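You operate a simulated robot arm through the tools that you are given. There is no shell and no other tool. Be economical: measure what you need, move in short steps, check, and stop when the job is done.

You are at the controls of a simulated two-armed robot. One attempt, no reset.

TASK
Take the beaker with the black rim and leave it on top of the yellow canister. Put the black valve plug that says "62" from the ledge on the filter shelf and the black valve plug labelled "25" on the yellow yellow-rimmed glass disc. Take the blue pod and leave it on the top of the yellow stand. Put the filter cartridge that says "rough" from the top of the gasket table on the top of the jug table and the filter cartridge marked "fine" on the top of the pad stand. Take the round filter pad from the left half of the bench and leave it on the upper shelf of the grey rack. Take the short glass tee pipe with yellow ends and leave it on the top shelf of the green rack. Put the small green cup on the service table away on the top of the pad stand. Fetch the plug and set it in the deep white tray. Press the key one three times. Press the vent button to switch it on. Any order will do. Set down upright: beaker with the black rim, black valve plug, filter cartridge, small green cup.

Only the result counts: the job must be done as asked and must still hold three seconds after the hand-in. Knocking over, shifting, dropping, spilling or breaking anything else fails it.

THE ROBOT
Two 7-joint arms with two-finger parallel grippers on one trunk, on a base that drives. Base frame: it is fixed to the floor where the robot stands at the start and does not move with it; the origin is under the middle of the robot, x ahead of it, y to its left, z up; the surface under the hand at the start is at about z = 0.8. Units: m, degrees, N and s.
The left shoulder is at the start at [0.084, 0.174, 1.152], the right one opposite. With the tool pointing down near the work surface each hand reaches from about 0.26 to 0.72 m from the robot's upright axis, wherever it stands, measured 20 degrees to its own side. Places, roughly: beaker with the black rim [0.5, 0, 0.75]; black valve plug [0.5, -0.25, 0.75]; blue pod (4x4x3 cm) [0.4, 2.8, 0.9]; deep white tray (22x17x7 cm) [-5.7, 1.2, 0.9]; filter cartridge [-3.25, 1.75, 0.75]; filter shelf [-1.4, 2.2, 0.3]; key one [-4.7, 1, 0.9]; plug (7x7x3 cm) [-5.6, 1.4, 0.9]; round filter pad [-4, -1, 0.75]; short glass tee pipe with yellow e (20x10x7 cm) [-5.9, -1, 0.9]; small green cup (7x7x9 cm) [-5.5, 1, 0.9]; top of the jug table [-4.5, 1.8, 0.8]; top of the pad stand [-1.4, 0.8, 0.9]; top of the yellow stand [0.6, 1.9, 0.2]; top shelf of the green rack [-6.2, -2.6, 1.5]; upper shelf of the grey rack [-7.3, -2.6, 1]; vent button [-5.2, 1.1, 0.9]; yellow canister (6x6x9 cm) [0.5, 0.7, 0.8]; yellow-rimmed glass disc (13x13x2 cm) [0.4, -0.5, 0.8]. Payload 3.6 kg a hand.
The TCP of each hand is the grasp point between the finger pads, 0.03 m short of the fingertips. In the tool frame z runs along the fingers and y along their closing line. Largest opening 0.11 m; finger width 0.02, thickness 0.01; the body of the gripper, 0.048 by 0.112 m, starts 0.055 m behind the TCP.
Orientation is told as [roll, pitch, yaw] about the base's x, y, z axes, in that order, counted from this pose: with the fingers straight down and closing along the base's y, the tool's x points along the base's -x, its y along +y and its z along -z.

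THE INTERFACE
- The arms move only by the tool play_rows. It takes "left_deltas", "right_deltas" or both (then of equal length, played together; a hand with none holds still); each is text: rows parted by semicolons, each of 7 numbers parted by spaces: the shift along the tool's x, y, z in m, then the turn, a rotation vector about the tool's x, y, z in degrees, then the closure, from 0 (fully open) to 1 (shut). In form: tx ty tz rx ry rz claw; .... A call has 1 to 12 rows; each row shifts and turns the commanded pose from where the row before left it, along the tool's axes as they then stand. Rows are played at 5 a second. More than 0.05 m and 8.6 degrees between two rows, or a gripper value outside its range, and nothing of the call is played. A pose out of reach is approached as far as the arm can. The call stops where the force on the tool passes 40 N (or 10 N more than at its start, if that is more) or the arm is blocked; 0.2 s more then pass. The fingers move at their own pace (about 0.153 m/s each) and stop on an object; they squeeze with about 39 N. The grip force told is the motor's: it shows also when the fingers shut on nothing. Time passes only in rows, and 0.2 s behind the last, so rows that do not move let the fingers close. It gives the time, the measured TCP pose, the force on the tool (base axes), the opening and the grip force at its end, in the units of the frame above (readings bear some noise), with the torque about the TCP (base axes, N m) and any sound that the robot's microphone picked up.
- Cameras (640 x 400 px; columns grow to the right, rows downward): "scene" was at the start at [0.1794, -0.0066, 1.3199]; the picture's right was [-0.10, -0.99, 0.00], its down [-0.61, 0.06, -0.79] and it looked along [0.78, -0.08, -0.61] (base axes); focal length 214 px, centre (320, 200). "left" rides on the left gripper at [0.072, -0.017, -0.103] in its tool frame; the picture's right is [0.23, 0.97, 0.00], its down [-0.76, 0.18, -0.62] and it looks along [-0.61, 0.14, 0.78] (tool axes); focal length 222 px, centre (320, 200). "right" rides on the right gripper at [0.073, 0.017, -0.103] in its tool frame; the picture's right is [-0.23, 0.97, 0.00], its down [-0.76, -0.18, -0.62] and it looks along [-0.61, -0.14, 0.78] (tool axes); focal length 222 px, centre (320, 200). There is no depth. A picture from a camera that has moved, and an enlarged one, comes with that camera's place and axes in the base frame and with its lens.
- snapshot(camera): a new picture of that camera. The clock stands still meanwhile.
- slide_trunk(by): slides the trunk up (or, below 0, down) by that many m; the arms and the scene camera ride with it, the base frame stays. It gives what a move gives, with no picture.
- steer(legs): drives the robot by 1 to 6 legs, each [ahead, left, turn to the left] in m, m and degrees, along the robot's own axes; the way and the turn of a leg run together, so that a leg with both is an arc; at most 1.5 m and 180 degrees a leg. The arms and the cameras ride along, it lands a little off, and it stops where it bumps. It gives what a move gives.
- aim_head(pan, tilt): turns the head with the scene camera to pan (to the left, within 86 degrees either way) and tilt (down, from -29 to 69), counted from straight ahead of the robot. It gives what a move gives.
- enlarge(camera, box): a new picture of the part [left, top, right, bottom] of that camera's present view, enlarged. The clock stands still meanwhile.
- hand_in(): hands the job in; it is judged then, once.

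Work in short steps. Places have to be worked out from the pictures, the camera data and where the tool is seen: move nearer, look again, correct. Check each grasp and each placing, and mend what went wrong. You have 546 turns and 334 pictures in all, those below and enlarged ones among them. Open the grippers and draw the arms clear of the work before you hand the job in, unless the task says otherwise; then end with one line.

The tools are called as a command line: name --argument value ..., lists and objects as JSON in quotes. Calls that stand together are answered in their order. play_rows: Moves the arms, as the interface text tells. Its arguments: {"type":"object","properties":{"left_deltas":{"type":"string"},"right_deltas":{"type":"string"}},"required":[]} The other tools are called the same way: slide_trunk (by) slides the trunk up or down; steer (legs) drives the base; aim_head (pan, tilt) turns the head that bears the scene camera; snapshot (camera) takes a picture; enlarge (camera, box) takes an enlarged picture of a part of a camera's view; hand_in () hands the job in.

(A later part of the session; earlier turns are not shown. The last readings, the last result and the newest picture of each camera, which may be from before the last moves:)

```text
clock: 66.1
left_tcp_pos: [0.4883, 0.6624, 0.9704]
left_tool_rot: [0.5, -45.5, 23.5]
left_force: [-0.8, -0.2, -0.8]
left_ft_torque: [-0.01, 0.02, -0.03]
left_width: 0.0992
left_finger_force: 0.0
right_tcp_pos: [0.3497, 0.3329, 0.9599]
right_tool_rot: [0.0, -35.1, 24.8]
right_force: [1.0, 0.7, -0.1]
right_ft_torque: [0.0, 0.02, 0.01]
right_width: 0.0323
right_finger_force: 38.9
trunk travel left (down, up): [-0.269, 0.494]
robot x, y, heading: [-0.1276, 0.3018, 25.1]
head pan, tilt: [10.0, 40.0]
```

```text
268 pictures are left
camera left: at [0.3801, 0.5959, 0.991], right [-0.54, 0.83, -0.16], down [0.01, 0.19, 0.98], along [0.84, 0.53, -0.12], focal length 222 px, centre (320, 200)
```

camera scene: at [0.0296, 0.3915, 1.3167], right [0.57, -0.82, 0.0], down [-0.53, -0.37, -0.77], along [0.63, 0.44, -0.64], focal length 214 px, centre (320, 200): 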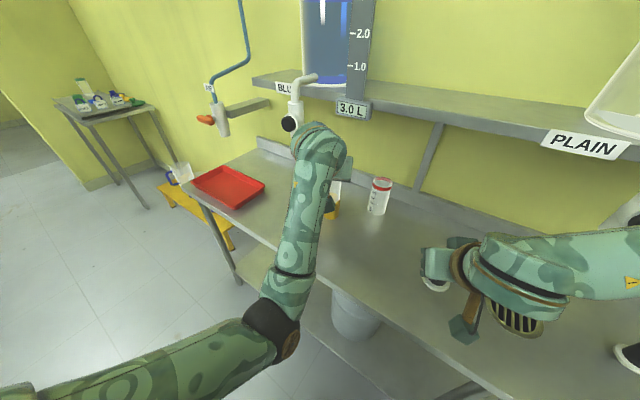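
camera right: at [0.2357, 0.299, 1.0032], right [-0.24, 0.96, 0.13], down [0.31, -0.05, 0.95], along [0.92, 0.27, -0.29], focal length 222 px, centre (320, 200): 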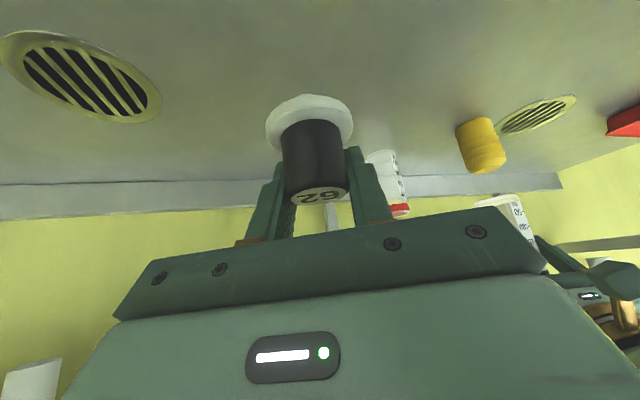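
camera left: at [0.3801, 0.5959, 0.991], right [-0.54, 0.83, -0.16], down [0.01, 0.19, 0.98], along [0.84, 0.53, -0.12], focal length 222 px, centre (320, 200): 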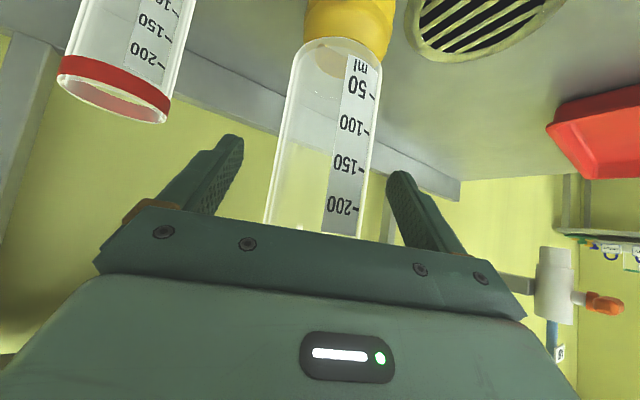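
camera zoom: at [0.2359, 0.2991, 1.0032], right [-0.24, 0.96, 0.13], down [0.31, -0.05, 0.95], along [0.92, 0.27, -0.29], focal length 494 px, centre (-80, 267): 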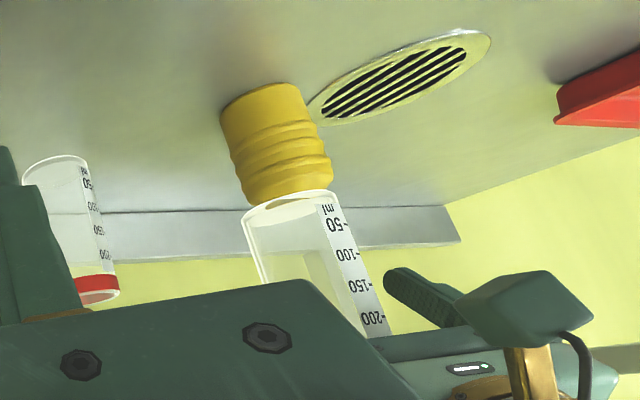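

It stands. Withdraw horizontally.

play_rows --left_deltas "0.015 0 -0.015 0 0 0 0;0.0283 0 -0.0283 0 0 0 0;0.0283 0 -0.0283 0 0 0 0;0.0283 0 -0.0283 0 0 0 0;0.0283 0 -0.0283 0 0 0 0;0 0 0 0 0 0 0"

snapshot --camera "scene"

snapshot --camera "left"

```text
clock: 67.2
left_tcp_pos: [0.3693, 0.6286, 1.0665]
left_tool_rot: [2.5, -57.1, 23.2]
left_force: [0.6, 0.5, -0.2]
left_ft_torque: [-0.03, 0.02, 0.01]
left_width: 0.11
left_finger_force: 0.1
right_tcp_pos: [0.3508, 0.334, 0.9592]
right_tool_rot: [-0.2, -35.1, 24.8]
right_force: [-0.6, 0.1, 0.1]
right_ft_torque: [-0.01, 0.0, -0.01]
right_width: 0.0323
right_finger_force: 38.9
trunk travel left (down, up): [-0.269, 0.494]
robot x, y, heading: [-0.1236, 0.3029, 24.7]
head pan, tilt: [10.0, 40.0]
stopped in row 5 (left hand): the arm was blocked; the commanded pose is now the measured one
```

```text
267 pictures are left
camera scene: at [0.0295, 0.3918, 1.3167], right [0.57, -0.82, 0.0], down [-0.53, -0.37, -0.77], along [0.63, 0.44, -0.64], focal length 214 px, centre (320, 200)
```

scene: 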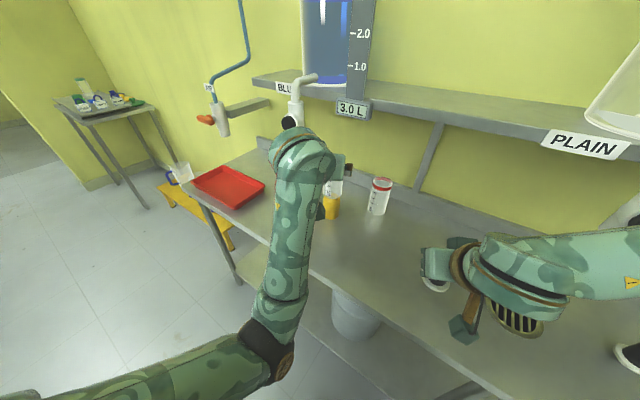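

```text
266 pictures are left
camera left: at [0.2621, 0.5574, 1.0614], right [-0.53, 0.83, -0.17], down [-0.17, 0.09, 0.98], along [0.83, 0.55, 0.09], focal length 222 px, centre (320, 200)
```

left: 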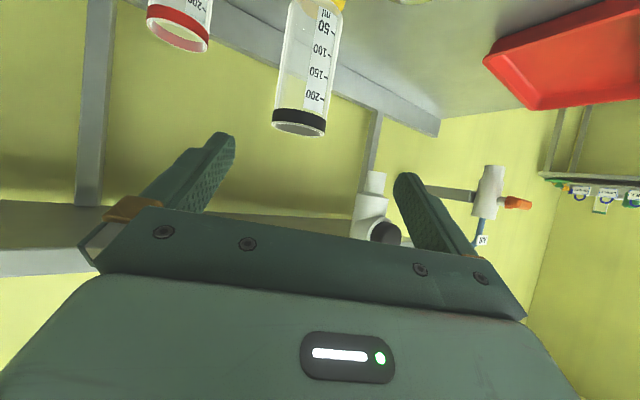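

Free of the beaker; now back the whole robot away.

steer --legs '[[-0.3, 0, 0]]'

snapshot --camera "scene"

```text
clock: 69.3
left_tcp_pos: [0.0984, 0.5004, 1.0669]
left_tool_rot: [2.6, -57.1, 23.0]
left_force: [0.1, -1.0, 0.1]
left_ft_torque: [-0.01, -0.02, 0.04]
left_width: 0.11
left_finger_force: 0.1
right_tcp_pos: [0.0803, 0.2078, 0.9607]
right_tool_rot: [-0.1, -35.1, 24.7]
right_force: [-0.5, -0.6, -0.8]
right_ft_torque: [0.0, -0.02, -0.02]
right_width: 0.0322
right_finger_force: 39.3
trunk travel left (down, up): [-0.269, 0.494]
robot x, y, heading: [-0.3926, 0.175, 24.8]
head pan, tilt: [10.0, 40.0]
```

```text
265 pictures are left
camera scene: at [-0.242, 0.2653, 1.3168], right [0.57, -0.82, 0.0], down [-0.53, -0.37, -0.77], along [0.63, 0.44, -0.64], focal length 214 px, centre (320, 200)
```

scene: 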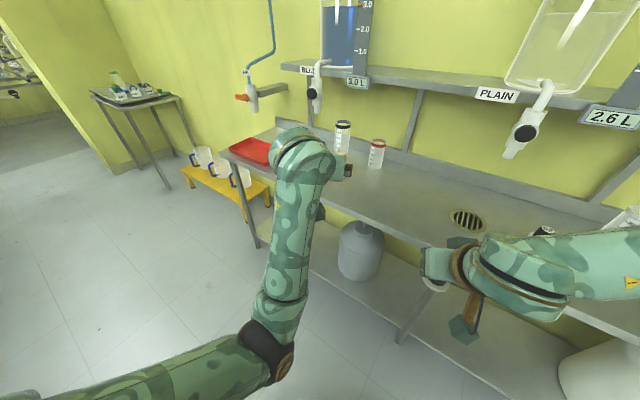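

Beaker on the canister is good. Next the blue pod: square up and strafe left along the clear aisle.

steer --legs '[[0, 0, -24.8], [0, 1.3, 0]]'

aim_head --pan 30 --tilt 30

snapshot --camera "scene"

```text
clock: 77.0
left_tcp_pos: [0.1993, 1.5411, 1.0656]
left_tool_rot: [2.6, -57.1, -2.6]
left_force: [-0.5, 0.0, 0.5]
left_ft_torque: [-0.01, 0.0, 0.0]
left_width: 0.1101
left_finger_force: 0.0
right_tcp_pos: [0.0558, 1.2853, 0.959]
right_tool_rot: [-0.2, -35.1, -0.9]
right_force: [-0.2, 0.4, 0.1]
right_ft_torque: [-0.01, -0.04, -0.01]
right_width: 0.0326
right_finger_force: 38.8
trunk travel left (down, up): [-0.269, 0.494]
robot x, y, heading: [-0.3875, 1.4615, -0.8]
head pan, tilt: [10.0, 40.0]
```

```text
clock: 77.8
left_tcp_pos: [0.1996, 1.5421, 1.0647]
left_tool_rot: [2.7, -57.2, -2.7]
left_force: [-0.3, -0.5, 0.1]
left_ft_torque: [0.03, 0.01, -0.01]
left_width: 0.11
left_finger_force: 0.0
right_tcp_pos: [0.0553, 1.2849, 0.9591]
right_tool_rot: [-0.1, -35.2, -1.0]
right_force: [0.1, -0.5, -0.6]
right_ft_torque: [0.01, 0.01, 0.0]
right_width: 0.0324
right_finger_force: 39.0
trunk travel left (down, up): [-0.269, 0.494]
robot x, y, heading: [-0.3906, 1.4635, -0.8]
head pan, tilt: [30.0, 30.0]
```

```text
264 pictures are left
camera scene: at [-0.215, 1.507, 1.332], right [0.49, -0.87, 0.0], down [-0.44, -0.24, -0.87], along [0.76, 0.42, -0.5], focal length 214 px, centre (320, 200)
```

scene: 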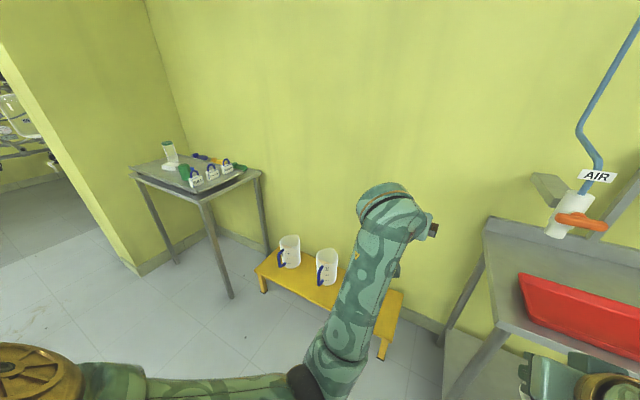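

Continue left to face the small table.

steer --legs '[[0, 1.0, 0.8]]'

aim_head --pan 15 --tilt 35

snapshot --camera "scene"

```text
clock: 83.0
left_tcp_pos: [0.2024, 2.5451, 1.0657]
left_tool_rot: [2.7, -57.1, -1.6]
left_force: [0.5, -0.4, -0.1]
left_ft_torque: [0.02, 0.01, 0.0]
left_width: 0.1098
left_finger_force: 0.0
right_tcp_pos: [0.0631, 2.2856, 0.9591]
right_tool_rot: [-0.2, -35.1, 0.2]
right_force: [-0.5, 0.1, 0.4]
right_ft_torque: [0.01, -0.02, -0.02]
right_width: 0.0323
right_finger_force: 39.0
trunk travel left (down, up): [-0.269, 0.494]
robot x, y, heading: [-0.3823, 2.4562, 0.4]
head pan, tilt: [30.0, 30.0]
```

```text
clock: 83.8
left_tcp_pos: [0.2031, 2.546, 1.0653]
left_tool_rot: [2.9, -57.2, -1.7]
left_force: [0.6, -0.3, -0.6]
left_ft_torque: [0.05, 0.0, 0.0]
left_width: 0.1098
left_finger_force: 0.0
right_tcp_pos: [0.0627, 2.2867, 0.9603]
right_tool_rot: [-0.2, -35.1, 0.1]
right_force: [0.3, 0.8, 0.1]
right_ft_torque: [0.01, 0.0, -0.04]
right_width: 0.0322
right_finger_force: 38.7
trunk travel left (down, up): [-0.269, 0.494]
robot x, y, heading: [-0.3819, 2.4546, 0.3]
head pan, tilt: [15.0, 35.0]
```

```text
263 pictures are left
camera scene: at [-0.2046, 2.4814, 1.3242], right [0.26, -0.96, 0.0], down [-0.55, -0.15, -0.82], along [0.79, 0.22, -0.57], focal length 214 px, centre (320, 200)
```

scene: 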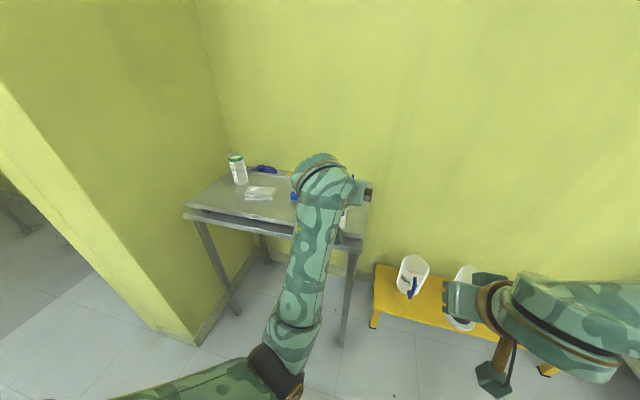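

The arm blocks the view; use the left wrist camera.

snapshot --camera "left"

snapshot --camera "right"

```text
262 pictures are left
camera left: at [0.0758, 2.5267, 1.0606], right [-0.13, 0.98, -0.17], down [-0.11, 0.15, 0.98], along [0.98, 0.15, 0.09], focal length 222 px, centre (320, 200)
```

left: 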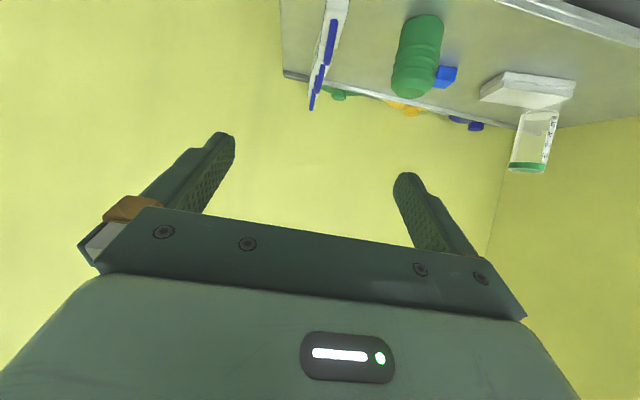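

```text
261 pictures are left
camera right: at [-0.0561, 2.3027, 1.0032], right [0.18, 0.97, 0.13], down [0.27, -0.18, 0.95], along [0.95, -0.14, -0.29], focal length 222 px, centre (320, 200)
```

right: 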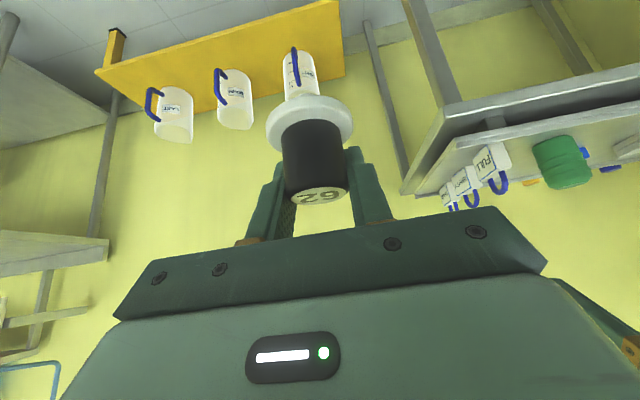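

I turn the left tool upright (fingers down) and raise it a bit for a clear look.

play_rows --left_deltas "0 0 -0.02 2.7 8 0 0;0 0 -0.02 0 8 0 0;0 0 -0.02 0 8 0 0;0.01 0 -0.01 0 8 0 0;0.02 0 0 0 8 0 0;0.03 0 0 0 8 0 0;0.03 0 0 0 8 0 0;0.03 0 0 0 0 0 0;0 0 0 0 0 0 0"

snapshot --camera "left"

snapshot --camera "scene"

```text
clock: 85.8
left_tcp_pos: [0.2346, 2.522, 0.9742]
left_tool_rot: [-0.2, -1.0, -1.5]
left_force: [-0.2, -0.4, 0.7]
left_ft_torque: [0.02, 0.02, 0.01]
left_width: 0.1103
left_finger_force: 0.0
left hand out of reach, approached as far as the arm can: row 2, 3, 4, 5, 6, 7, 8
right_tcp_pos: [0.0623, 2.2865, 0.96]
right_tool_rot: [-0.1, -35.1, 0.1]
right_force: [0.5, 0.3, 0.0]
right_ft_torque: [0.02, 0.0, 0.0]
right_width: 0.0322
right_finger_force: 38.4
trunk travel left (down, up): [-0.269, 0.494]
robot x, y, heading: [-0.3818, 2.4538, 0.4]
head pan, tilt: [15.0, 35.0]
```

```text
260 pictures are left
camera left: at [0.1578, 2.5067, 1.0769], right [-0.2, 0.98, -0.01], down [0.75, 0.16, 0.64], along [0.63, 0.12, -0.77], focal length 222 px, centre (320, 200)
```

left: 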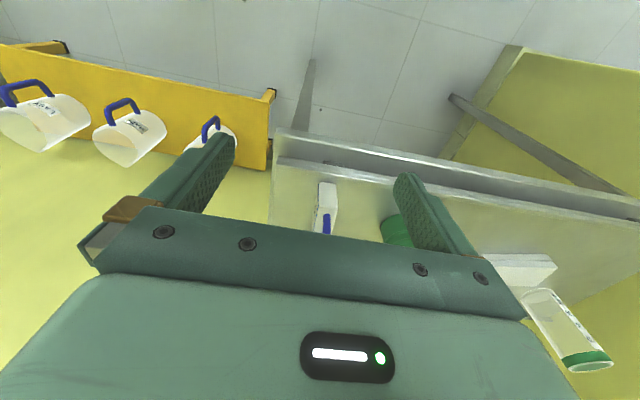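

```text
259 pictures are left
camera scene: at [-0.2045, 2.4813, 1.3242], right [0.26, -0.96, 0.0], down [-0.55, -0.15, -0.82], along [0.79, 0.22, -0.57], focal length 214 px, centre (320, 200)
```

scene: 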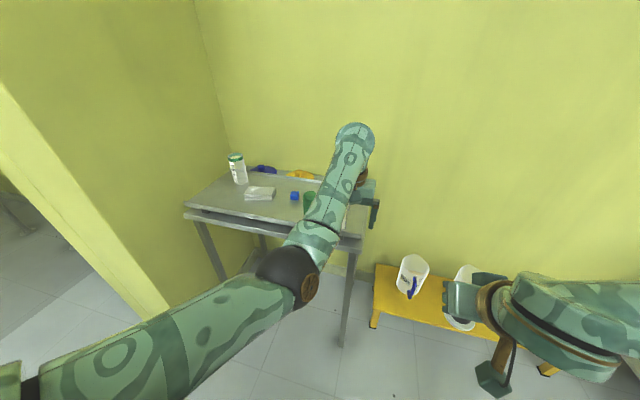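

Pod at about (0.40, 2.75); table front edge x≈0.26. I pull the left hand back and up before driving closer.

play_rows --left_deltas "0.04 0 0 0 0 0 0;0.04 0 0 0 0 0 0;0.03 0.01 -0.03 0 0 0 0;0.02 0.01 -0.04 0 0 0 0;0.02 0.01 -0.04 0 0 0 0;0 0.02 -0.03 0 0 0 0;0 0 0 0 0 0 0"

steer --legs '[[0.12, 0.15, 0]]'

snapshot --camera "left"

snapshot --camera "scene"

```text
clock: 87.4
left_tcp_pos: [0.2541, 2.5382, 1.0411]
left_tool_rot: [-0.1, -1.2, -1.5]
left_force: [-0.1, 0.4, 0.2]
left_ft_torque: [0.0, 0.0, 0.0]
left_width: 0.11
left_finger_force: 0.1
left hand out of reach, approached as far as the arm can: row 1, 2, 3, 4, 5, 6
right_tcp_pos: [0.064, 2.2857, 0.9595]
right_tool_rot: [0.0, -35.2, 0.0]
right_force: [-0.1, 1.8, -1.0]
right_ft_torque: [-0.04, 0.01, -0.02]
right_width: 0.0323
right_finger_force: 39.0
trunk travel left (down, up): [-0.269, 0.494]
robot x, y, heading: [-0.3774, 2.456, 0.2]
head pan, tilt: [15.0, 35.0]
```

```text
clock: 88.9
left_tcp_pos: [0.3726, 2.6935, 1.0416]
left_tool_rot: [-0.3, -1.1, -1.6]
left_force: [0.5, 0.4, 0.2]
left_ft_torque: [-0.03, 0.03, 0.0]
left_width: 0.11
left_finger_force: 0.1
right_tcp_pos: [0.1835, 2.4404, 0.9599]
right_tool_rot: [-0.2, -35.0, 0.3]
right_force: [-0.6, -0.3, -0.5]
right_ft_torque: [-0.05, 0.01, -0.02]
right_width: 0.0322
right_finger_force: 39.1
trunk travel left (down, up): [-0.269, 0.494]
robot x, y, heading: [-0.2647, 2.6019, 0.3]
head pan, tilt: [15.0, 35.0]
```

```text
258 pictures are left
camera left: at [0.2974, 2.6766, 1.1439], right [-0.2, 0.98, -0.01], down [0.75, 0.16, 0.64], along [0.63, 0.12, -0.77], focal length 222 px, centre (320, 200)
```

left: 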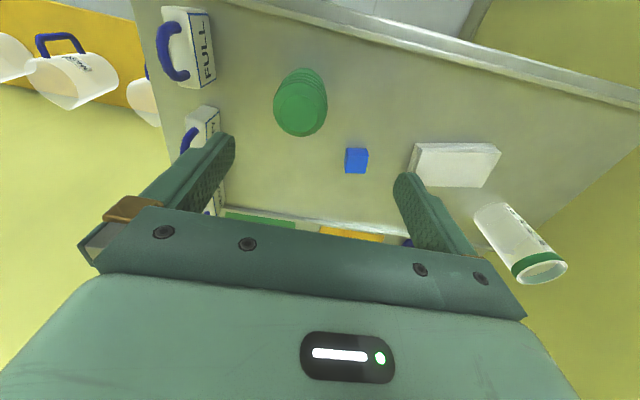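

```text
257 pictures are left
camera scene: at [-0.0852, 2.6349, 1.3241], right [0.26, -0.96, 0.0], down [-0.55, -0.15, -0.82], along [0.79, 0.22, -0.57], focal length 214 px, centre (320, 200)
```

scene: 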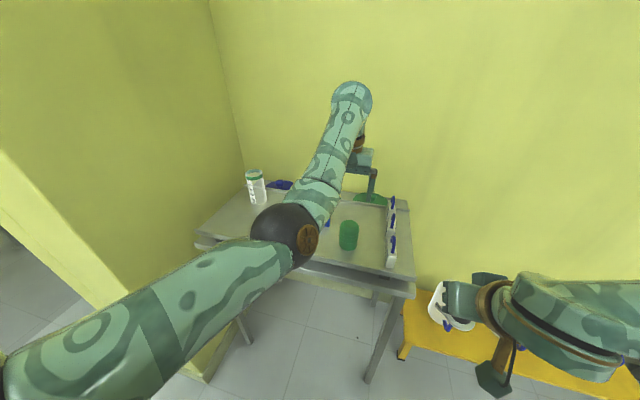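

Pod at about (0.44, 2.755, top ~0.87), a green jar nearby at (0.38, 2.67). I move above the pod with the fingers partly closed and look.

play_rows --left_deltas "-0.034 0.03 0 0 1 -1.5 0.3;-0.033 0.03 0 0 0 0 0.3;0 0 0.04 0 0 0 0.3;0 0 0 0 0 0 0.3"

snapshot --camera "left"

```text
clock: 89.9
left_tcp_pos: [0.4109, 2.7546, 1.0009]
left_tool_rot: [-0.1, -0.1, 0.0]
left_force: [-0.1, -0.6, 0.5]
left_ft_torque: [-0.01, -0.01, -0.01]
left_width: 0.0767
left_finger_force: 0.0
left hand out of reach, approached as far as the arm can: row 1, 2
right_tcp_pos: [0.182, 2.4381, 0.9597]
right_tool_rot: [-0.1, -35.1, 0.1]
right_force: [-1.1, -1.1, 0.3]
right_ft_torque: [0.03, -0.01, 0.03]
right_width: 0.032
right_finger_force: 38.8
trunk travel left (down, up): [-0.269, 0.494]
robot x, y, heading: [-0.2649, 2.6104, 0.2]
head pan, tilt: [15.0, 35.0]
```

```text
256 pictures are left
camera left: at [0.3372, 2.7373, 1.1047], right [-0.23, 0.97, 0.0], down [0.76, 0.18, 0.62], along [0.61, 0.14, -0.78], focal length 222 px, centre (320, 200)
```

left: 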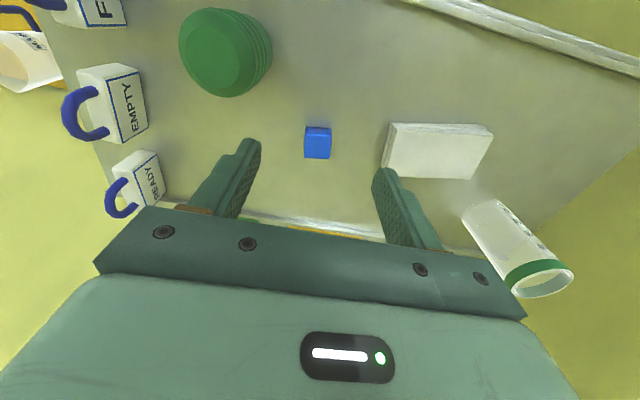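

Pod at (0.44, 2.758). Drive forward 4 cm and recheck.

steer --legs '[[0.04, 0, 0]]'

play_rows --left_deltas "0 0 0.04 0 0 0 0.3;0 0 0.03 0 0 0 0.3;0 0 0 0 0 0 0.3"

snapshot --camera "left"

```text
clock: 90.8
left_tcp_pos: [0.4523, 2.7547, 1.0005]
left_tool_rot: [-0.3, 0.1, 0.1]
left_force: [1.2, 0.0, 0.1]
left_ft_torque: [-0.01, 0.05, 0.0]
left_width: 0.0769
left_finger_force: 0.2
right_tcp_pos: [0.2232, 2.4386, 0.9598]
right_tool_rot: [-0.1, -34.9, 0.1]
right_force: [0.1, -0.7, -1.7]
right_ft_torque: [0.0, -0.01, -0.01]
right_width: 0.0323
right_finger_force: 39.1
trunk travel left (down, up): [-0.269, 0.494]
robot x, y, heading: [-0.2249, 2.6054, 0.5]
head pan, tilt: [15.0, 35.0]
```

```text
clock: 91.6
left_tcp_pos: [0.4516, 2.7528, 0.9302]
left_tool_rot: [-0.2, 0.0, -0.1]
left_force: [-0.3, 0.9, 0.0]
left_ft_torque: [0.01, -0.03, 0.0]
left_width: 0.0769
left_finger_force: 0.1
right_tcp_pos: [0.2211, 2.4387, 0.9593]
right_tool_rot: [-0.1, -35.1, 0.1]
right_force: [-0.1, 0.5, -0.4]
right_ft_torque: [-0.03, 0.03, 0.02]
right_width: 0.0322
right_finger_force: 38.9
trunk travel left (down, up): [-0.269, 0.494]
robot x, y, heading: [-0.2209, 2.6091, 0.3]
head pan, tilt: [15.0, 35.0]
```

```text
255 pictures are left
camera left: at [0.3776, 2.7362, 1.0343], right [-0.23, 0.97, 0.0], down [0.76, 0.18, 0.62], along [0.61, 0.14, -0.78], focal length 222 px, centre (320, 200)
```

left: 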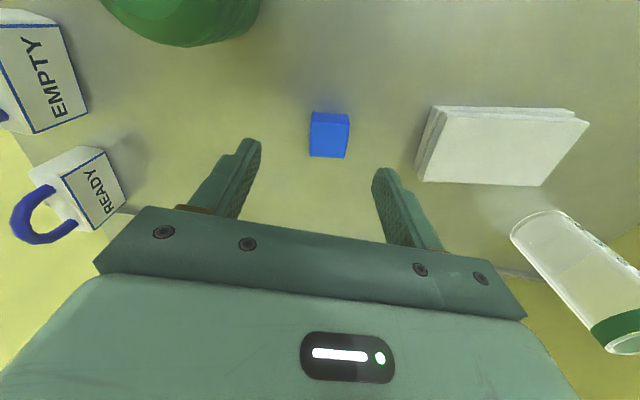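

Align 6 mm and descend to z≈0.885, watching.

play_rows --left_deltas "0.006 0.006 0.02 0 0 0 0.3;0 0 0.02 0 0 0 0.3;0 0 0.006 0 0 0 0.3;0 0 0 0 0 0 0.3"

snapshot --camera "left"

enlarge --camera "scene" --box '[220, 80, 460, 280]'

```text
clock: 92.6
left_tcp_pos: [0.4505, 2.7596, 0.8848]
left_tool_rot: [-0.3, 0.0, -0.1]
left_force: [0.4, 0.3, 1.2]
left_ft_torque: [0.01, -0.04, 0.0]
left_width: 0.0772
left_finger_force: 0.0
left hand out of reach, approached as far as the arm can: row 1
right_tcp_pos: [0.2218, 2.4395, 0.96]
right_tool_rot: [-0.1, -35.1, 0.2]
right_force: [-0.2, -0.3, -0.7]
right_ft_torque: [0.01, 0.03, 0.01]
right_width: 0.0323
right_finger_force: 39.2
trunk travel left (down, up): [-0.269, 0.494]
robot x, y, heading: [-0.2238, 2.6098, 0.5]
head pan, tilt: [15.0, 35.0]
```

```text
254 pictures are left
camera left: at [0.3764, 2.7424, 0.988], right [-0.23, 0.97, 0.0], down [0.76, 0.18, 0.62], along [0.61, 0.14, -0.78], focal length 222 px, centre (320, 200)
```

left: 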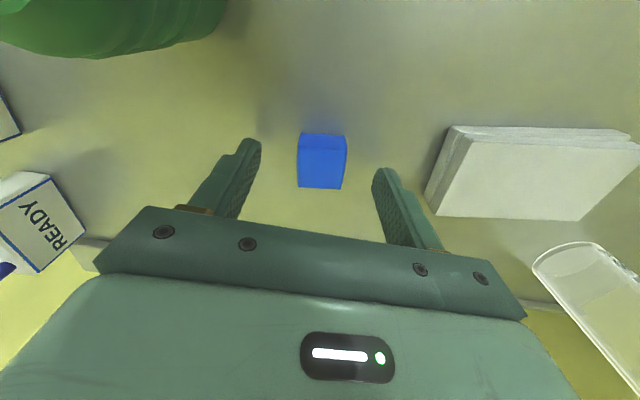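

```text
2.00 times, centred on (340, 180) of scene
camera zoom: at [-0.0458, 2.6341, 1.3242], right [0.26, -0.96, 0.0], down [-0.55, -0.15, -0.82], along [0.79, 0.22, -0.57], focal length 429 px, centre (280, 240)
```

zoom: 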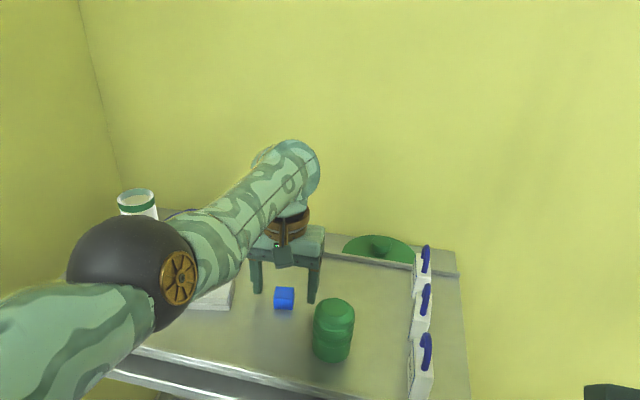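

Intersection puts the pod centre at (0.449, 2.761, ~0.855). Descend 1 cm more and close.

play_rows --left_deltas "0 0 0.005 0 0 0 0.3;0 0 0.005 0 0 0 0.3;0 0 0 0 0 0 0.6;0 0 0 0 0 0 1;0 0 0 0 0 0 1;0 0 0 0 0 0 1"

snapshot --camera "left"

```text
clock: 94.0
left_tcp_pos: [0.4476, 2.762, 0.8744]
left_tool_rot: [-0.2, 0.0, 0.0]
left_force: [0.4, -0.1, 0.2]
left_ft_torque: [0.02, -0.03, 0.01]
left_width: 0.0324
left_finger_force: 38.8
right_tcp_pos: [0.2208, 2.4384, 0.9595]
right_tool_rot: [-0.1, -35.1, 0.0]
right_force: [1.4, -0.3, -0.2]
right_ft_torque: [0.04, -0.01, 0.01]
right_width: 0.0322
right_finger_force: 38.3
trunk travel left (down, up): [-0.269, 0.494]
robot x, y, heading: [-0.2272, 2.6097, 0.3]
head pan, tilt: [15.0, 35.0]
```

```text
252 pictures are left
camera left: at [0.3752, 2.7437, 0.9781], right [-0.23, 0.97, 0.0], down [0.76, 0.18, 0.62], along [0.61, 0.14, -0.78], focal length 222 px, centre (320, 200)
```

left: 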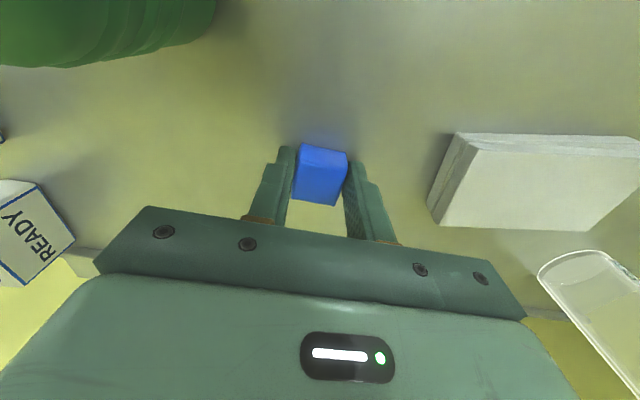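

Pod gripped. Lift and back off.

play_rows --left_deltas "0 0 -0.04 0 0 0 1;0 0 -0.04 0 0 0 1;0.02 0 -0.03 0 0 0 1;0.04 0 -0.02 0 0 0 1;0 0 0 0 0 0 1"

steer --legs '[[-0.3, 0, 0]]'

snapshot --camera "left"

aim_head --pan -25 --tilt 45

snapshot --camera "scene"

```text
clock: 95.2
left_tcp_pos: [0.4045, 2.7592, 0.9979]
left_tool_rot: [-0.2, -0.1, -0.1]
left_force: [0.0, 0.4, -1.2]
left_ft_torque: [-0.05, 0.01, 0.03]
left_width: 0.0325
left_finger_force: 39.2
left hand out of reach, approached as far as the arm can: row 4
right_tcp_pos: [0.2218, 2.4399, 0.9598]
right_tool_rot: [-0.1, -35.1, 0.2]
right_force: [-0.6, -0.2, -0.4]
right_ft_torque: [0.02, -0.01, -0.01]
right_width: 0.032
right_finger_force: 38.6
trunk travel left (down, up): [-0.269, 0.494]
robot x, y, heading: [-0.2265, 2.6085, 0.5]
head pan, tilt: [15.0, 35.0]
```

```text
clock: 97.2
left_tcp_pos: [0.1049, 2.7571, 0.9981]
left_tool_rot: [-0.2, -0.1, -0.1]
left_force: [-0.1, 0.3, 0.2]
left_ft_torque: [0.0, -0.02, 0.0]
left_width: 0.0324
left_finger_force: 38.8
right_tcp_pos: [-0.0801, 2.4377, 0.9598]
right_tool_rot: [-0.1, -35.1, 0.1]
right_force: [0.0, 0.1, -0.4]
right_ft_torque: [-0.04, -0.01, 0.01]
right_width: 0.0324
right_finger_force: 38.8
trunk travel left (down, up): [-0.269, 0.494]
robot x, y, heading: [-0.5269, 2.6089, 0.1]
head pan, tilt: [15.0, 35.0]
```

```text
251 pictures are left
camera left: at [0.0314, 2.74, 1.102], right [-0.23, 0.97, 0.0], down [0.76, 0.18, 0.62], along [0.61, 0.14, -0.78], focal length 222 px, centre (320, 200)
```

left: 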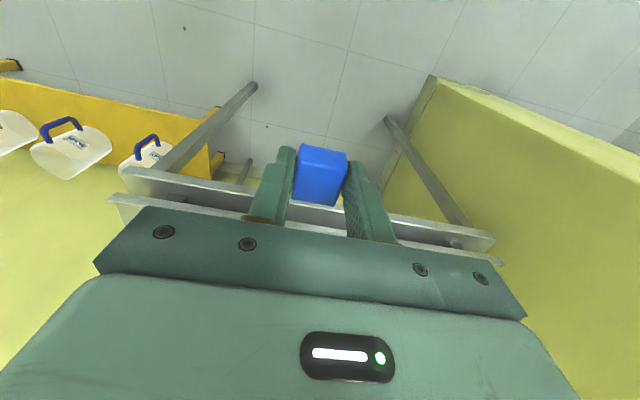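

```text
clock: 98.3
left_tcp_pos: [0.105, 2.7574, 0.9978]
left_tool_rot: [-0.2, 0.0, -0.2]
left_force: [0.0, -0.5, -0.8]
left_ft_torque: [0.01, 0.02, -0.02]
left_width: 0.0325
left_finger_force: 38.6
right_tcp_pos: [-0.0788, 2.4365, 0.9597]
right_tool_rot: [-0.1, -35.1, 0.2]
right_force: [1.0, 0.5, -0.5]
right_ft_torque: [0.07, -0.02, -0.03]
right_width: 0.0324
right_finger_force: 39.1
trunk travel left (down, up): [-0.269, 0.494]
robot x, y, heading: [-0.526, 2.6082, 0.1]
head pan, tilt: [-25.0, 45.0]
```

```text
250 pictures are left
camera scene: at [-0.357, 2.5756, 1.3094], right [-0.42, -0.91, 0.0], down [-0.64, 0.3, -0.71], along [0.64, -0.3, -0.71], focal length 214 px, centre (320, 200)
```

scene: 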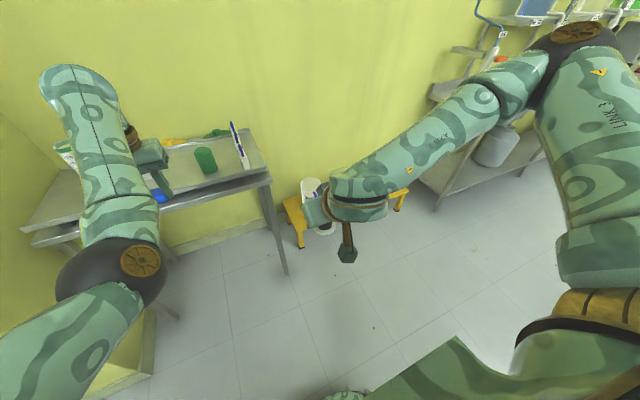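

Drive right to face the low yellow stand.

steer --legs '[[0, -0.85, 0]]'

aim_head --pan 10 --tilt 50

snapshot --camera "scene"

snapshot --camera "left"

```text
clock: 102.8
left_tcp_pos: [0.1049, 1.9087, 0.9985]
left_tool_rot: [-0.1, 0.1, -0.6]
left_force: [0.5, -0.9, -0.5]
left_ft_torque: [0.01, 0.0, 0.03]
left_width: 0.0324
left_finger_force: 39.1
right_tcp_pos: [-0.0816, 1.5905, 0.9605]
right_tool_rot: [-0.1, -35.1, -0.5]
right_force: [-0.8, -0.2, -0.3]
right_ft_torque: [0.03, -0.02, 0.01]
right_width: 0.0322
right_finger_force: 39.0
trunk travel left (down, up): [-0.269, 0.494]
robot x, y, heading: [-0.5259, 1.7643, -0.4]
head pan, tilt: [-25.0, 45.0]
```

```text
clock: 103.8
left_tcp_pos: [0.1058, 1.9098, 0.9972]
left_tool_rot: [-0.1, 0.0, -0.6]
left_force: [-0.2, -0.6, 0.6]
left_ft_torque: [0.02, -0.01, -0.01]
left_width: 0.0325
left_finger_force: 38.9
right_tcp_pos: [-0.0819, 1.5907, 0.9596]
right_tool_rot: [-0.1, -35.2, -0.6]
right_force: [0.7, -0.2, -0.1]
right_ft_torque: [-0.02, 0.01, -0.01]
right_width: 0.032
right_finger_force: 39.1
trunk travel left (down, up): [-0.269, 0.494]
robot x, y, heading: [-0.5271, 1.7641, -0.2]
head pan, tilt: [10.0, 50.0]
```

```text
249 pictures are left
camera scene: at [-0.356, 1.7796, 1.3025], right [0.17, -0.99, 0.0], down [-0.76, -0.13, -0.64], along [0.63, 0.11, -0.77], focal length 214 px, centre (320, 200)
```

scene: 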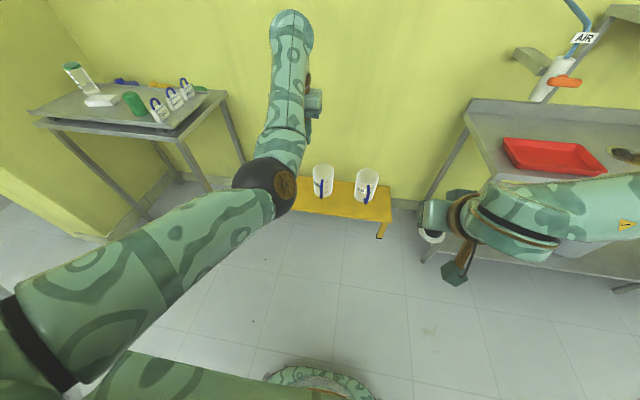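

```text
248 pictures are left
camera left: at [0.0325, 1.8929, 1.1015], right [-0.22, 0.98, 0.0], down [0.76, 0.17, 0.62], along [0.61, 0.13, -0.78], focal length 222 px, centre (320, 200)
```

left: 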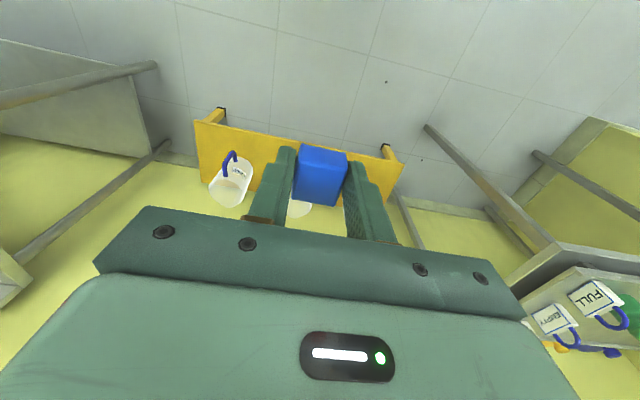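

Stand spans y≈1.48–2.33, front x≈0.42; jugs at y≈1.67 and 1.95 (x≈0.55). I'll set the pod near (0.48, 1.81). Drive nearer, then lower the trunk.

steer --legs '[[0.33, -0.11, 0.3]]'

slide_trunk --by -0.26

snapshot --camera "scene"

snapshot --camera "left"

```text
clock: 106.1
left_tcp_pos: [0.4365, 1.8004, 0.9966]
left_tool_rot: [-0.2, -0.1, -0.4]
left_force: [0.0, -0.4, -0.6]
left_ft_torque: [0.01, 0.02, 0.05]
left_width: 0.0325
left_finger_force: 39.1
right_tcp_pos: [0.2497, 1.4811, 0.9595]
right_tool_rot: [-0.1, -35.0, -0.3]
right_force: [-0.6, -0.1, -0.7]
right_ft_torque: [-0.02, -0.02, 0.01]
right_width: 0.0323
right_finger_force: 39.0
trunk travel left (down, up): [-0.269, 0.494]
robot x, y, heading: [-0.1983, 1.6572, -0.1]
head pan, tilt: [10.0, 50.0]
```

```text
clock: 108.7
left_tcp_pos: [0.4656, 1.8008, 0.5539]
left_tool_rot: [-0.2, 20.0, -0.4]
left_force: [0.8, -0.1, 0.0]
left_ft_torque: [0.0, -0.02, -0.02]
left_width: 0.0325
left_finger_force: 39.2
right_tcp_pos: [0.276, 1.481, 0.6047]
right_tool_rot: [-0.3, -18.3, -0.2]
right_force: [-0.2, -0.3, -1.0]
right_ft_torque: [-0.01, -0.04, 0.0]
right_width: 0.032
right_finger_force: 39.5
trunk travel left (down, up): [-0.009, 0.754]
robot x, y, heading: [-0.1927, 1.655, 0.0]
head pan, tilt: [10.0, 50.0]
```

```text
247 pictures are left
camera scene: at [0.125, 1.6687, 1.0266], right [0.17, -0.99, 0.0], down [-0.76, -0.13, -0.64], along [0.63, 0.11, -0.77], focal length 214 px, centre (320, 200)
```

scene: 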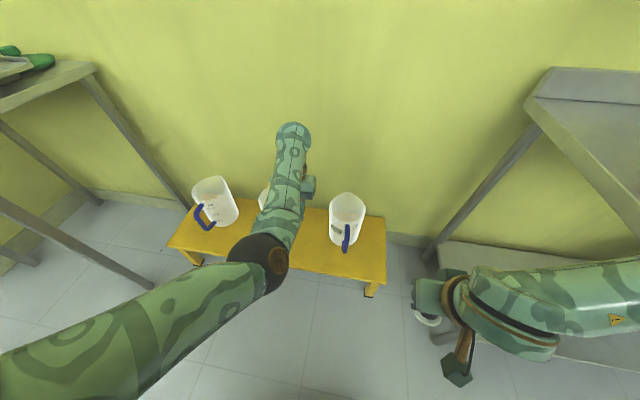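

```text
246 pictures are left
camera left: at [0.4315, 1.7836, 0.6761], right [-0.21, 0.98, 0.07], down [0.93, 0.17, 0.33], along [0.3, 0.14, -0.94], focal length 222 px, centre (320, 200)
```

left: 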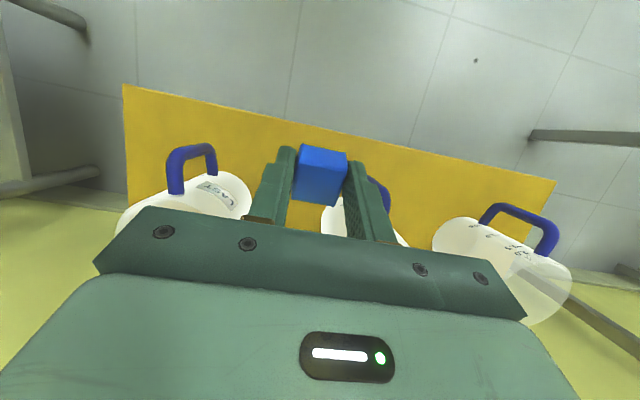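

The torso leans as it lowers (tools pitched +20°). I straighten the left tool; stand top is at z≈0.24. Then descend part-way.

play_rows --left_deltas "0 0 0 0 -7 0 1;0 0 0 0 -7 0 1;0 0 0 0 -6 0.4 1;-0.005 0 0.04 0 0 0 1;-0.005 0 0.04 0 0 0 1;0 0 0.04 0 0 0 1;0 0 0 0 0 0 1"

snapshot --camera "left"

snapshot --camera "scene"

```text
clock: 110.3
left_tcp_pos: [0.4752, 1.8004, 0.4333]
left_tool_rot: [-0.2, -0.1, -0.7]
left_force: [0.2, 0.5, 0.2]
left_ft_torque: [0.03, -0.01, -0.01]
left_width: 0.0323
left_finger_force: 38.9
right_tcp_pos: [0.2756, 1.4822, 0.6042]
right_tool_rot: [-0.2, -18.3, -0.2]
right_force: [-0.2, -0.1, -0.5]
right_ft_torque: [-0.03, 0.0, 0.0]
right_width: 0.0325
right_finger_force: 39.8
trunk travel left (down, up): [-0.009, 0.754]
robot x, y, heading: [-0.1964, 1.6525, -0.1]
head pan, tilt: [10.0, 50.0]
```

```text
245 pictures are left
camera left: at [0.4022, 1.7833, 0.5371], right [-0.21, 0.98, 0.0], down [0.76, 0.17, 0.62], along [0.61, 0.13, -0.78], focal length 222 px, centre (320, 200)
```

left: 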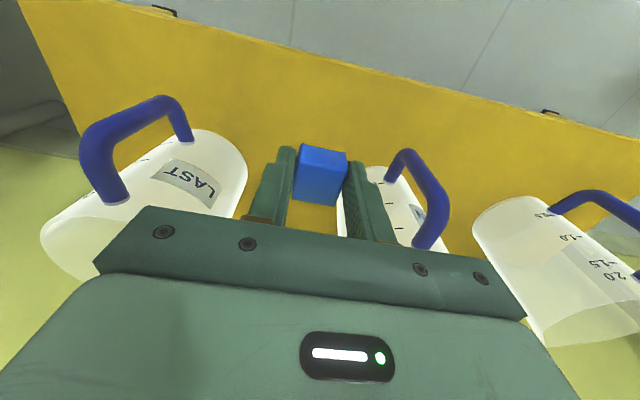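

```text
244 pictures are left
camera scene: at [0.1254, 1.6687, 1.0263], right [0.17, -0.99, 0.0], down [-0.76, -0.13, -0.64], along [0.63, 0.11, -0.77], focal length 214 px, centre (320, 200)
```

scene: 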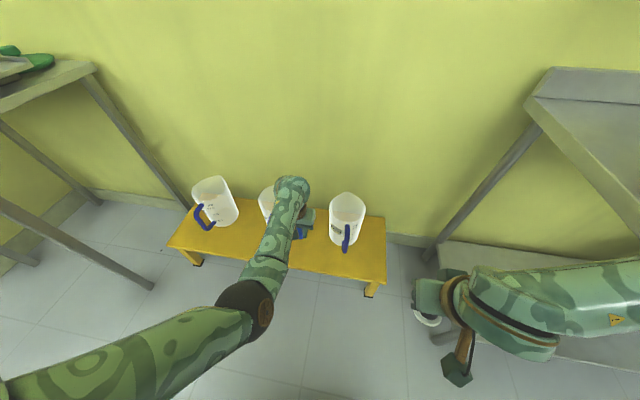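

Gap between the jugs centres on y≈1.785; shift and descend to just above the top.

play_rows --left_deltas "0 -0.012 0.03 0 0 0 1;0 0 0.04 0 0 0 1;0 0 0.04 0 0 0 1;0 0 0.03 0 0 0 1;0 0 0 0 0 0 1"

snapshot --camera "left"

enlarge --camera "scene" --box '[160, 150, 420, 310]'

```text
clock: 111.5
left_tcp_pos: [0.4587, 1.8121, 0.3096]
left_tool_rot: [-0.2, -0.1, -0.7]
left_force: [0.7, 0.5, -0.9]
left_ft_torque: [-0.03, -0.05, 0.04]
left_width: 0.0325
left_finger_force: 38.5
left hand out of reach, approached as far as the arm can: row 3, 4
right_tcp_pos: [0.2755, 1.4812, 0.6033]
right_tool_rot: [-0.2, -18.3, -0.2]
right_force: [-0.3, 0.1, 0.1]
right_ft_torque: [0.04, -0.03, 0.02]
right_width: 0.0322
right_finger_force: 38.7
trunk travel left (down, up): [-0.009, 0.754]
robot x, y, heading: [-0.1974, 1.6542, 0.1]
head pan, tilt: [10.0, 50.0]
```

```text
243 pictures are left
camera left: at [0.3852, 1.7949, 0.4124], right [-0.22, 0.98, 0.0], down [0.76, 0.17, 0.62], along [0.61, 0.13, -0.78], focal length 222 px, centre (320, 200)
```

left: 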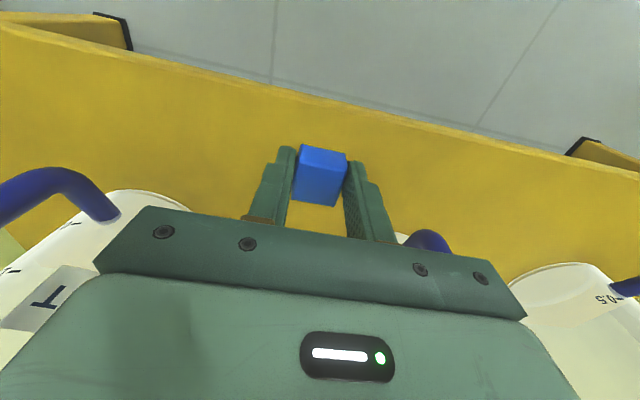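

```text
2.46 times, centred on (290, 230) of scene
camera zoom: at [0.1253, 1.6687, 1.0264], right [0.17, -0.99, 0.0], down [-0.76, -0.13, -0.64], along [0.63, 0.11, -0.77], focal length 528 px, centre (394, 126)
```

zoom: 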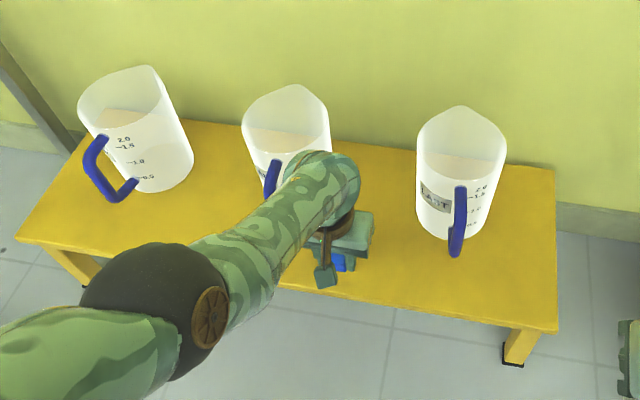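

At the reach limit, and slightly near the front edge. Drive 4 cm forward and 2 cm right.

steer --legs '[[0.035, -0.025, 0]]'

play_rows --left_deltas "0 0 0.005 0 0 0 1;0 0 0.005 0 0 0 1;0 0 0 0 0 0 1"

snapshot --camera "left"

enlarge --camera "scene" --box '[160, 150, 420, 310]'

```text
clock: 112.4
left_tcp_pos: [0.495, 1.7855, 0.3075]
left_tool_rot: [-0.4, 0.0, -1.0]
left_force: [-0.1, -0.4, 0.3]
left_ft_torque: [-0.02, 0.01, -0.03]
left_width: 0.0329
left_finger_force: 38.7
right_tcp_pos: [0.3105, 1.4565, 0.6047]
right_tool_rot: [-0.2, -18.3, -0.4]
right_force: [0.1, -0.1, -0.1]
right_ft_torque: [-0.02, 0.05, 0.0]
right_width: 0.0322
right_finger_force: 38.9
trunk travel left (down, up): [-0.009, 0.754]
robot x, y, heading: [-0.1635, 1.6316, -0.3]
head pan, tilt: [10.0, 50.0]
```

```text
clock: 113.2
left_tcp_pos: [0.4896, 1.7895, 0.3035]
left_tool_rot: [-0.3, 0.0, -0.9]
left_force: [1.0, -0.1, -0.7]
left_ft_torque: [-0.03, -0.02, 0.01]
left_width: 0.0326
left_finger_force: 38.8
left hand out of reach, approached as far as the arm can: row 1, 2
right_tcp_pos: [0.3101, 1.4555, 0.6035]
right_tool_rot: [-0.1, -18.4, -0.4]
right_force: [0.5, -0.1, -0.5]
right_ft_torque: [0.03, 0.0, 0.03]
right_width: 0.0322
right_finger_force: 38.9
trunk travel left (down, up): [-0.009, 0.754]
robot x, y, heading: [-0.1601, 1.6337, -0.5]
head pan, tilt: [10.0, 50.0]
```

```text
241 pictures are left
camera left: at [0.4155, 1.7735, 0.4064], right [-0.21, 0.98, 0.0], down [0.76, 0.17, 0.62], along [0.61, 0.13, -0.78], focal length 222 px, centre (320, 200)
```

left: 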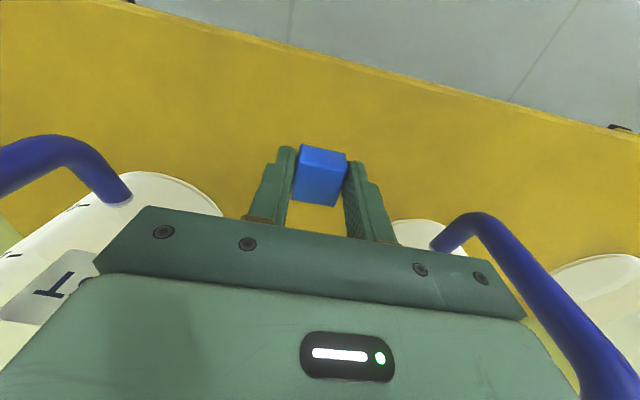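

```text
2.46 times, centred on (290, 230) of scene
camera zoom: at [0.1605, 1.6443, 1.0263], right [0.17, -0.99, 0.0], down [-0.76, -0.13, -0.64], along [0.63, 0.11, -0.77], focal length 528 px, centre (394, 126)
```

zoom: 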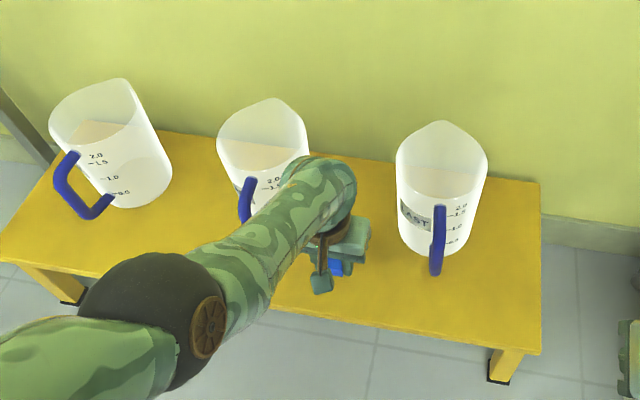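

Still short by ~2.5 cm; retract the hand 5 cm relative and drive 5 cm closer.

play_rows --left_deltas "0.03 -0.003 -0.01 0 0 0 1;0.03 0 0 0 0 0 1;0 0 0 0 0 0 1"

steer --legs '[[0.055, 0, 0.4]]'

play_rows --left_deltas "0 0 0.01 0 0 0 1;0 0 0.01 0 0 0 1;0 0 0 0 0 0 1"

snapshot --camera "left"

```text
clock: 114.0
left_tcp_pos: [0.4292, 1.7882, 0.3114]
left_tool_rot: [-0.2, -0.1, -0.9]
left_force: [-0.8, 0.0, -0.8]
left_ft_torque: [0.03, -0.02, 0.03]
left_width: 0.0325
left_finger_force: 38.9
right_tcp_pos: [0.3089, 1.4567, 0.6026]
right_tool_rot: [-0.2, -18.3, -0.4]
right_force: [-0.2, -0.2, -0.4]
right_ft_torque: [0.01, -0.03, -0.02]
right_width: 0.0321
right_finger_force: 38.9
trunk travel left (down, up): [-0.009, 0.754]
robot x, y, heading: [-0.1598, 1.6263, -0.3]
head pan, tilt: [10.0, 50.0]
```

```text
clock: 115.0
left_tcp_pos: [0.483, 1.7908, 0.3118]
left_tool_rot: [-0.3, 0.0, -0.5]
left_force: [-0.1, -0.2, -0.2]
left_ft_torque: [0.05, 0.0, 0.03]
left_width: 0.0323
left_finger_force: 39.2
right_tcp_pos: [0.3661, 1.4612, 0.6032]
right_tool_rot: [-0.3, -18.2, -0.1]
right_force: [0.2, -0.2, -0.7]
right_ft_torque: [0.01, 0.02, 0.01]
right_width: 0.0322
right_finger_force: 39.6
trunk travel left (down, up): [-0.009, 0.754]
robot x, y, heading: [-0.1056, 1.6331, -0.2]
head pan, tilt: [10.0, 50.0]
```

```text
clock: 115.8
left_tcp_pos: [0.4816, 1.7912, 0.2924]
left_tool_rot: [-0.2, 0.0, -0.6]
left_force: [0.1, -1.1, -0.2]
left_ft_torque: [0.02, 0.03, -0.01]
left_width: 0.0326
left_finger_force: 38.8
right_tcp_pos: [0.3666, 1.4596, 0.6032]
right_tool_rot: [-0.2, -18.3, -0.1]
right_force: [-0.8, 0.7, -0.2]
right_ft_torque: [0.02, 0.01, 0.01]
right_width: 0.0322
right_finger_force: 39.0
trunk travel left (down, up): [-0.009, 0.754]
robot x, y, heading: [-0.1056, 1.6318, 0.1]
head pan, tilt: [10.0, 50.0]
```

```text
239 pictures are left
camera left: at [0.4089, 1.7746, 0.396], right [-0.22, 0.98, 0.0], down [0.76, 0.17, 0.62], along [0.61, 0.13, -0.78], focal length 222 px, centre (320, 200)
```

left: 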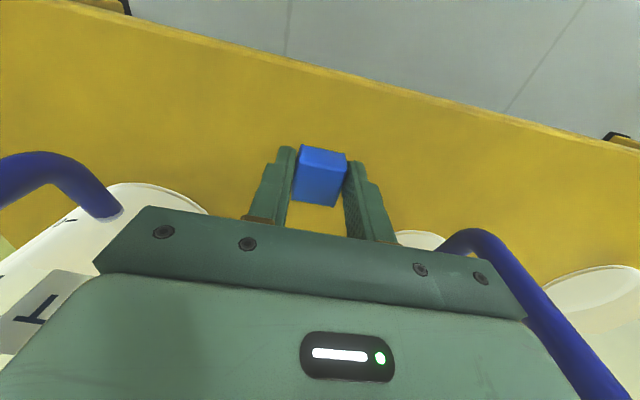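

Continue down slowly to contact.

play_rows --left_deltas "0 0 0.006 0 0 0 1;0 0 0.004 0 0 0 1;0 0 0.003 0 0 0 1;0 0 0.003 0 0 0 1;0 0 0 0 0 0 1"

```text
clock: 117.0
left_tcp_pos: [0.4835, 1.7905, 0.2764]
left_tool_rot: [-0.3, 0.0, -0.6]
left_force: [-0.9, -0.7, -0.6]
left_ft_torque: [-0.01, 0.02, 0.01]
left_width: 0.0324
left_finger_force: 38.9
right_tcp_pos: [0.3659, 1.4593, 0.6037]
right_tool_rot: [-0.2, -18.2, 0.0]
right_force: [-0.3, 0.1, -0.2]
right_ft_torque: [0.01, 0.02, 0.02]
right_width: 0.032
right_finger_force: 39.3
trunk travel left (down, up): [-0.009, 0.754]
robot x, y, heading: [-0.1053, 1.6318, 0.3]
head pan, tilt: [10.0, 50.0]
```

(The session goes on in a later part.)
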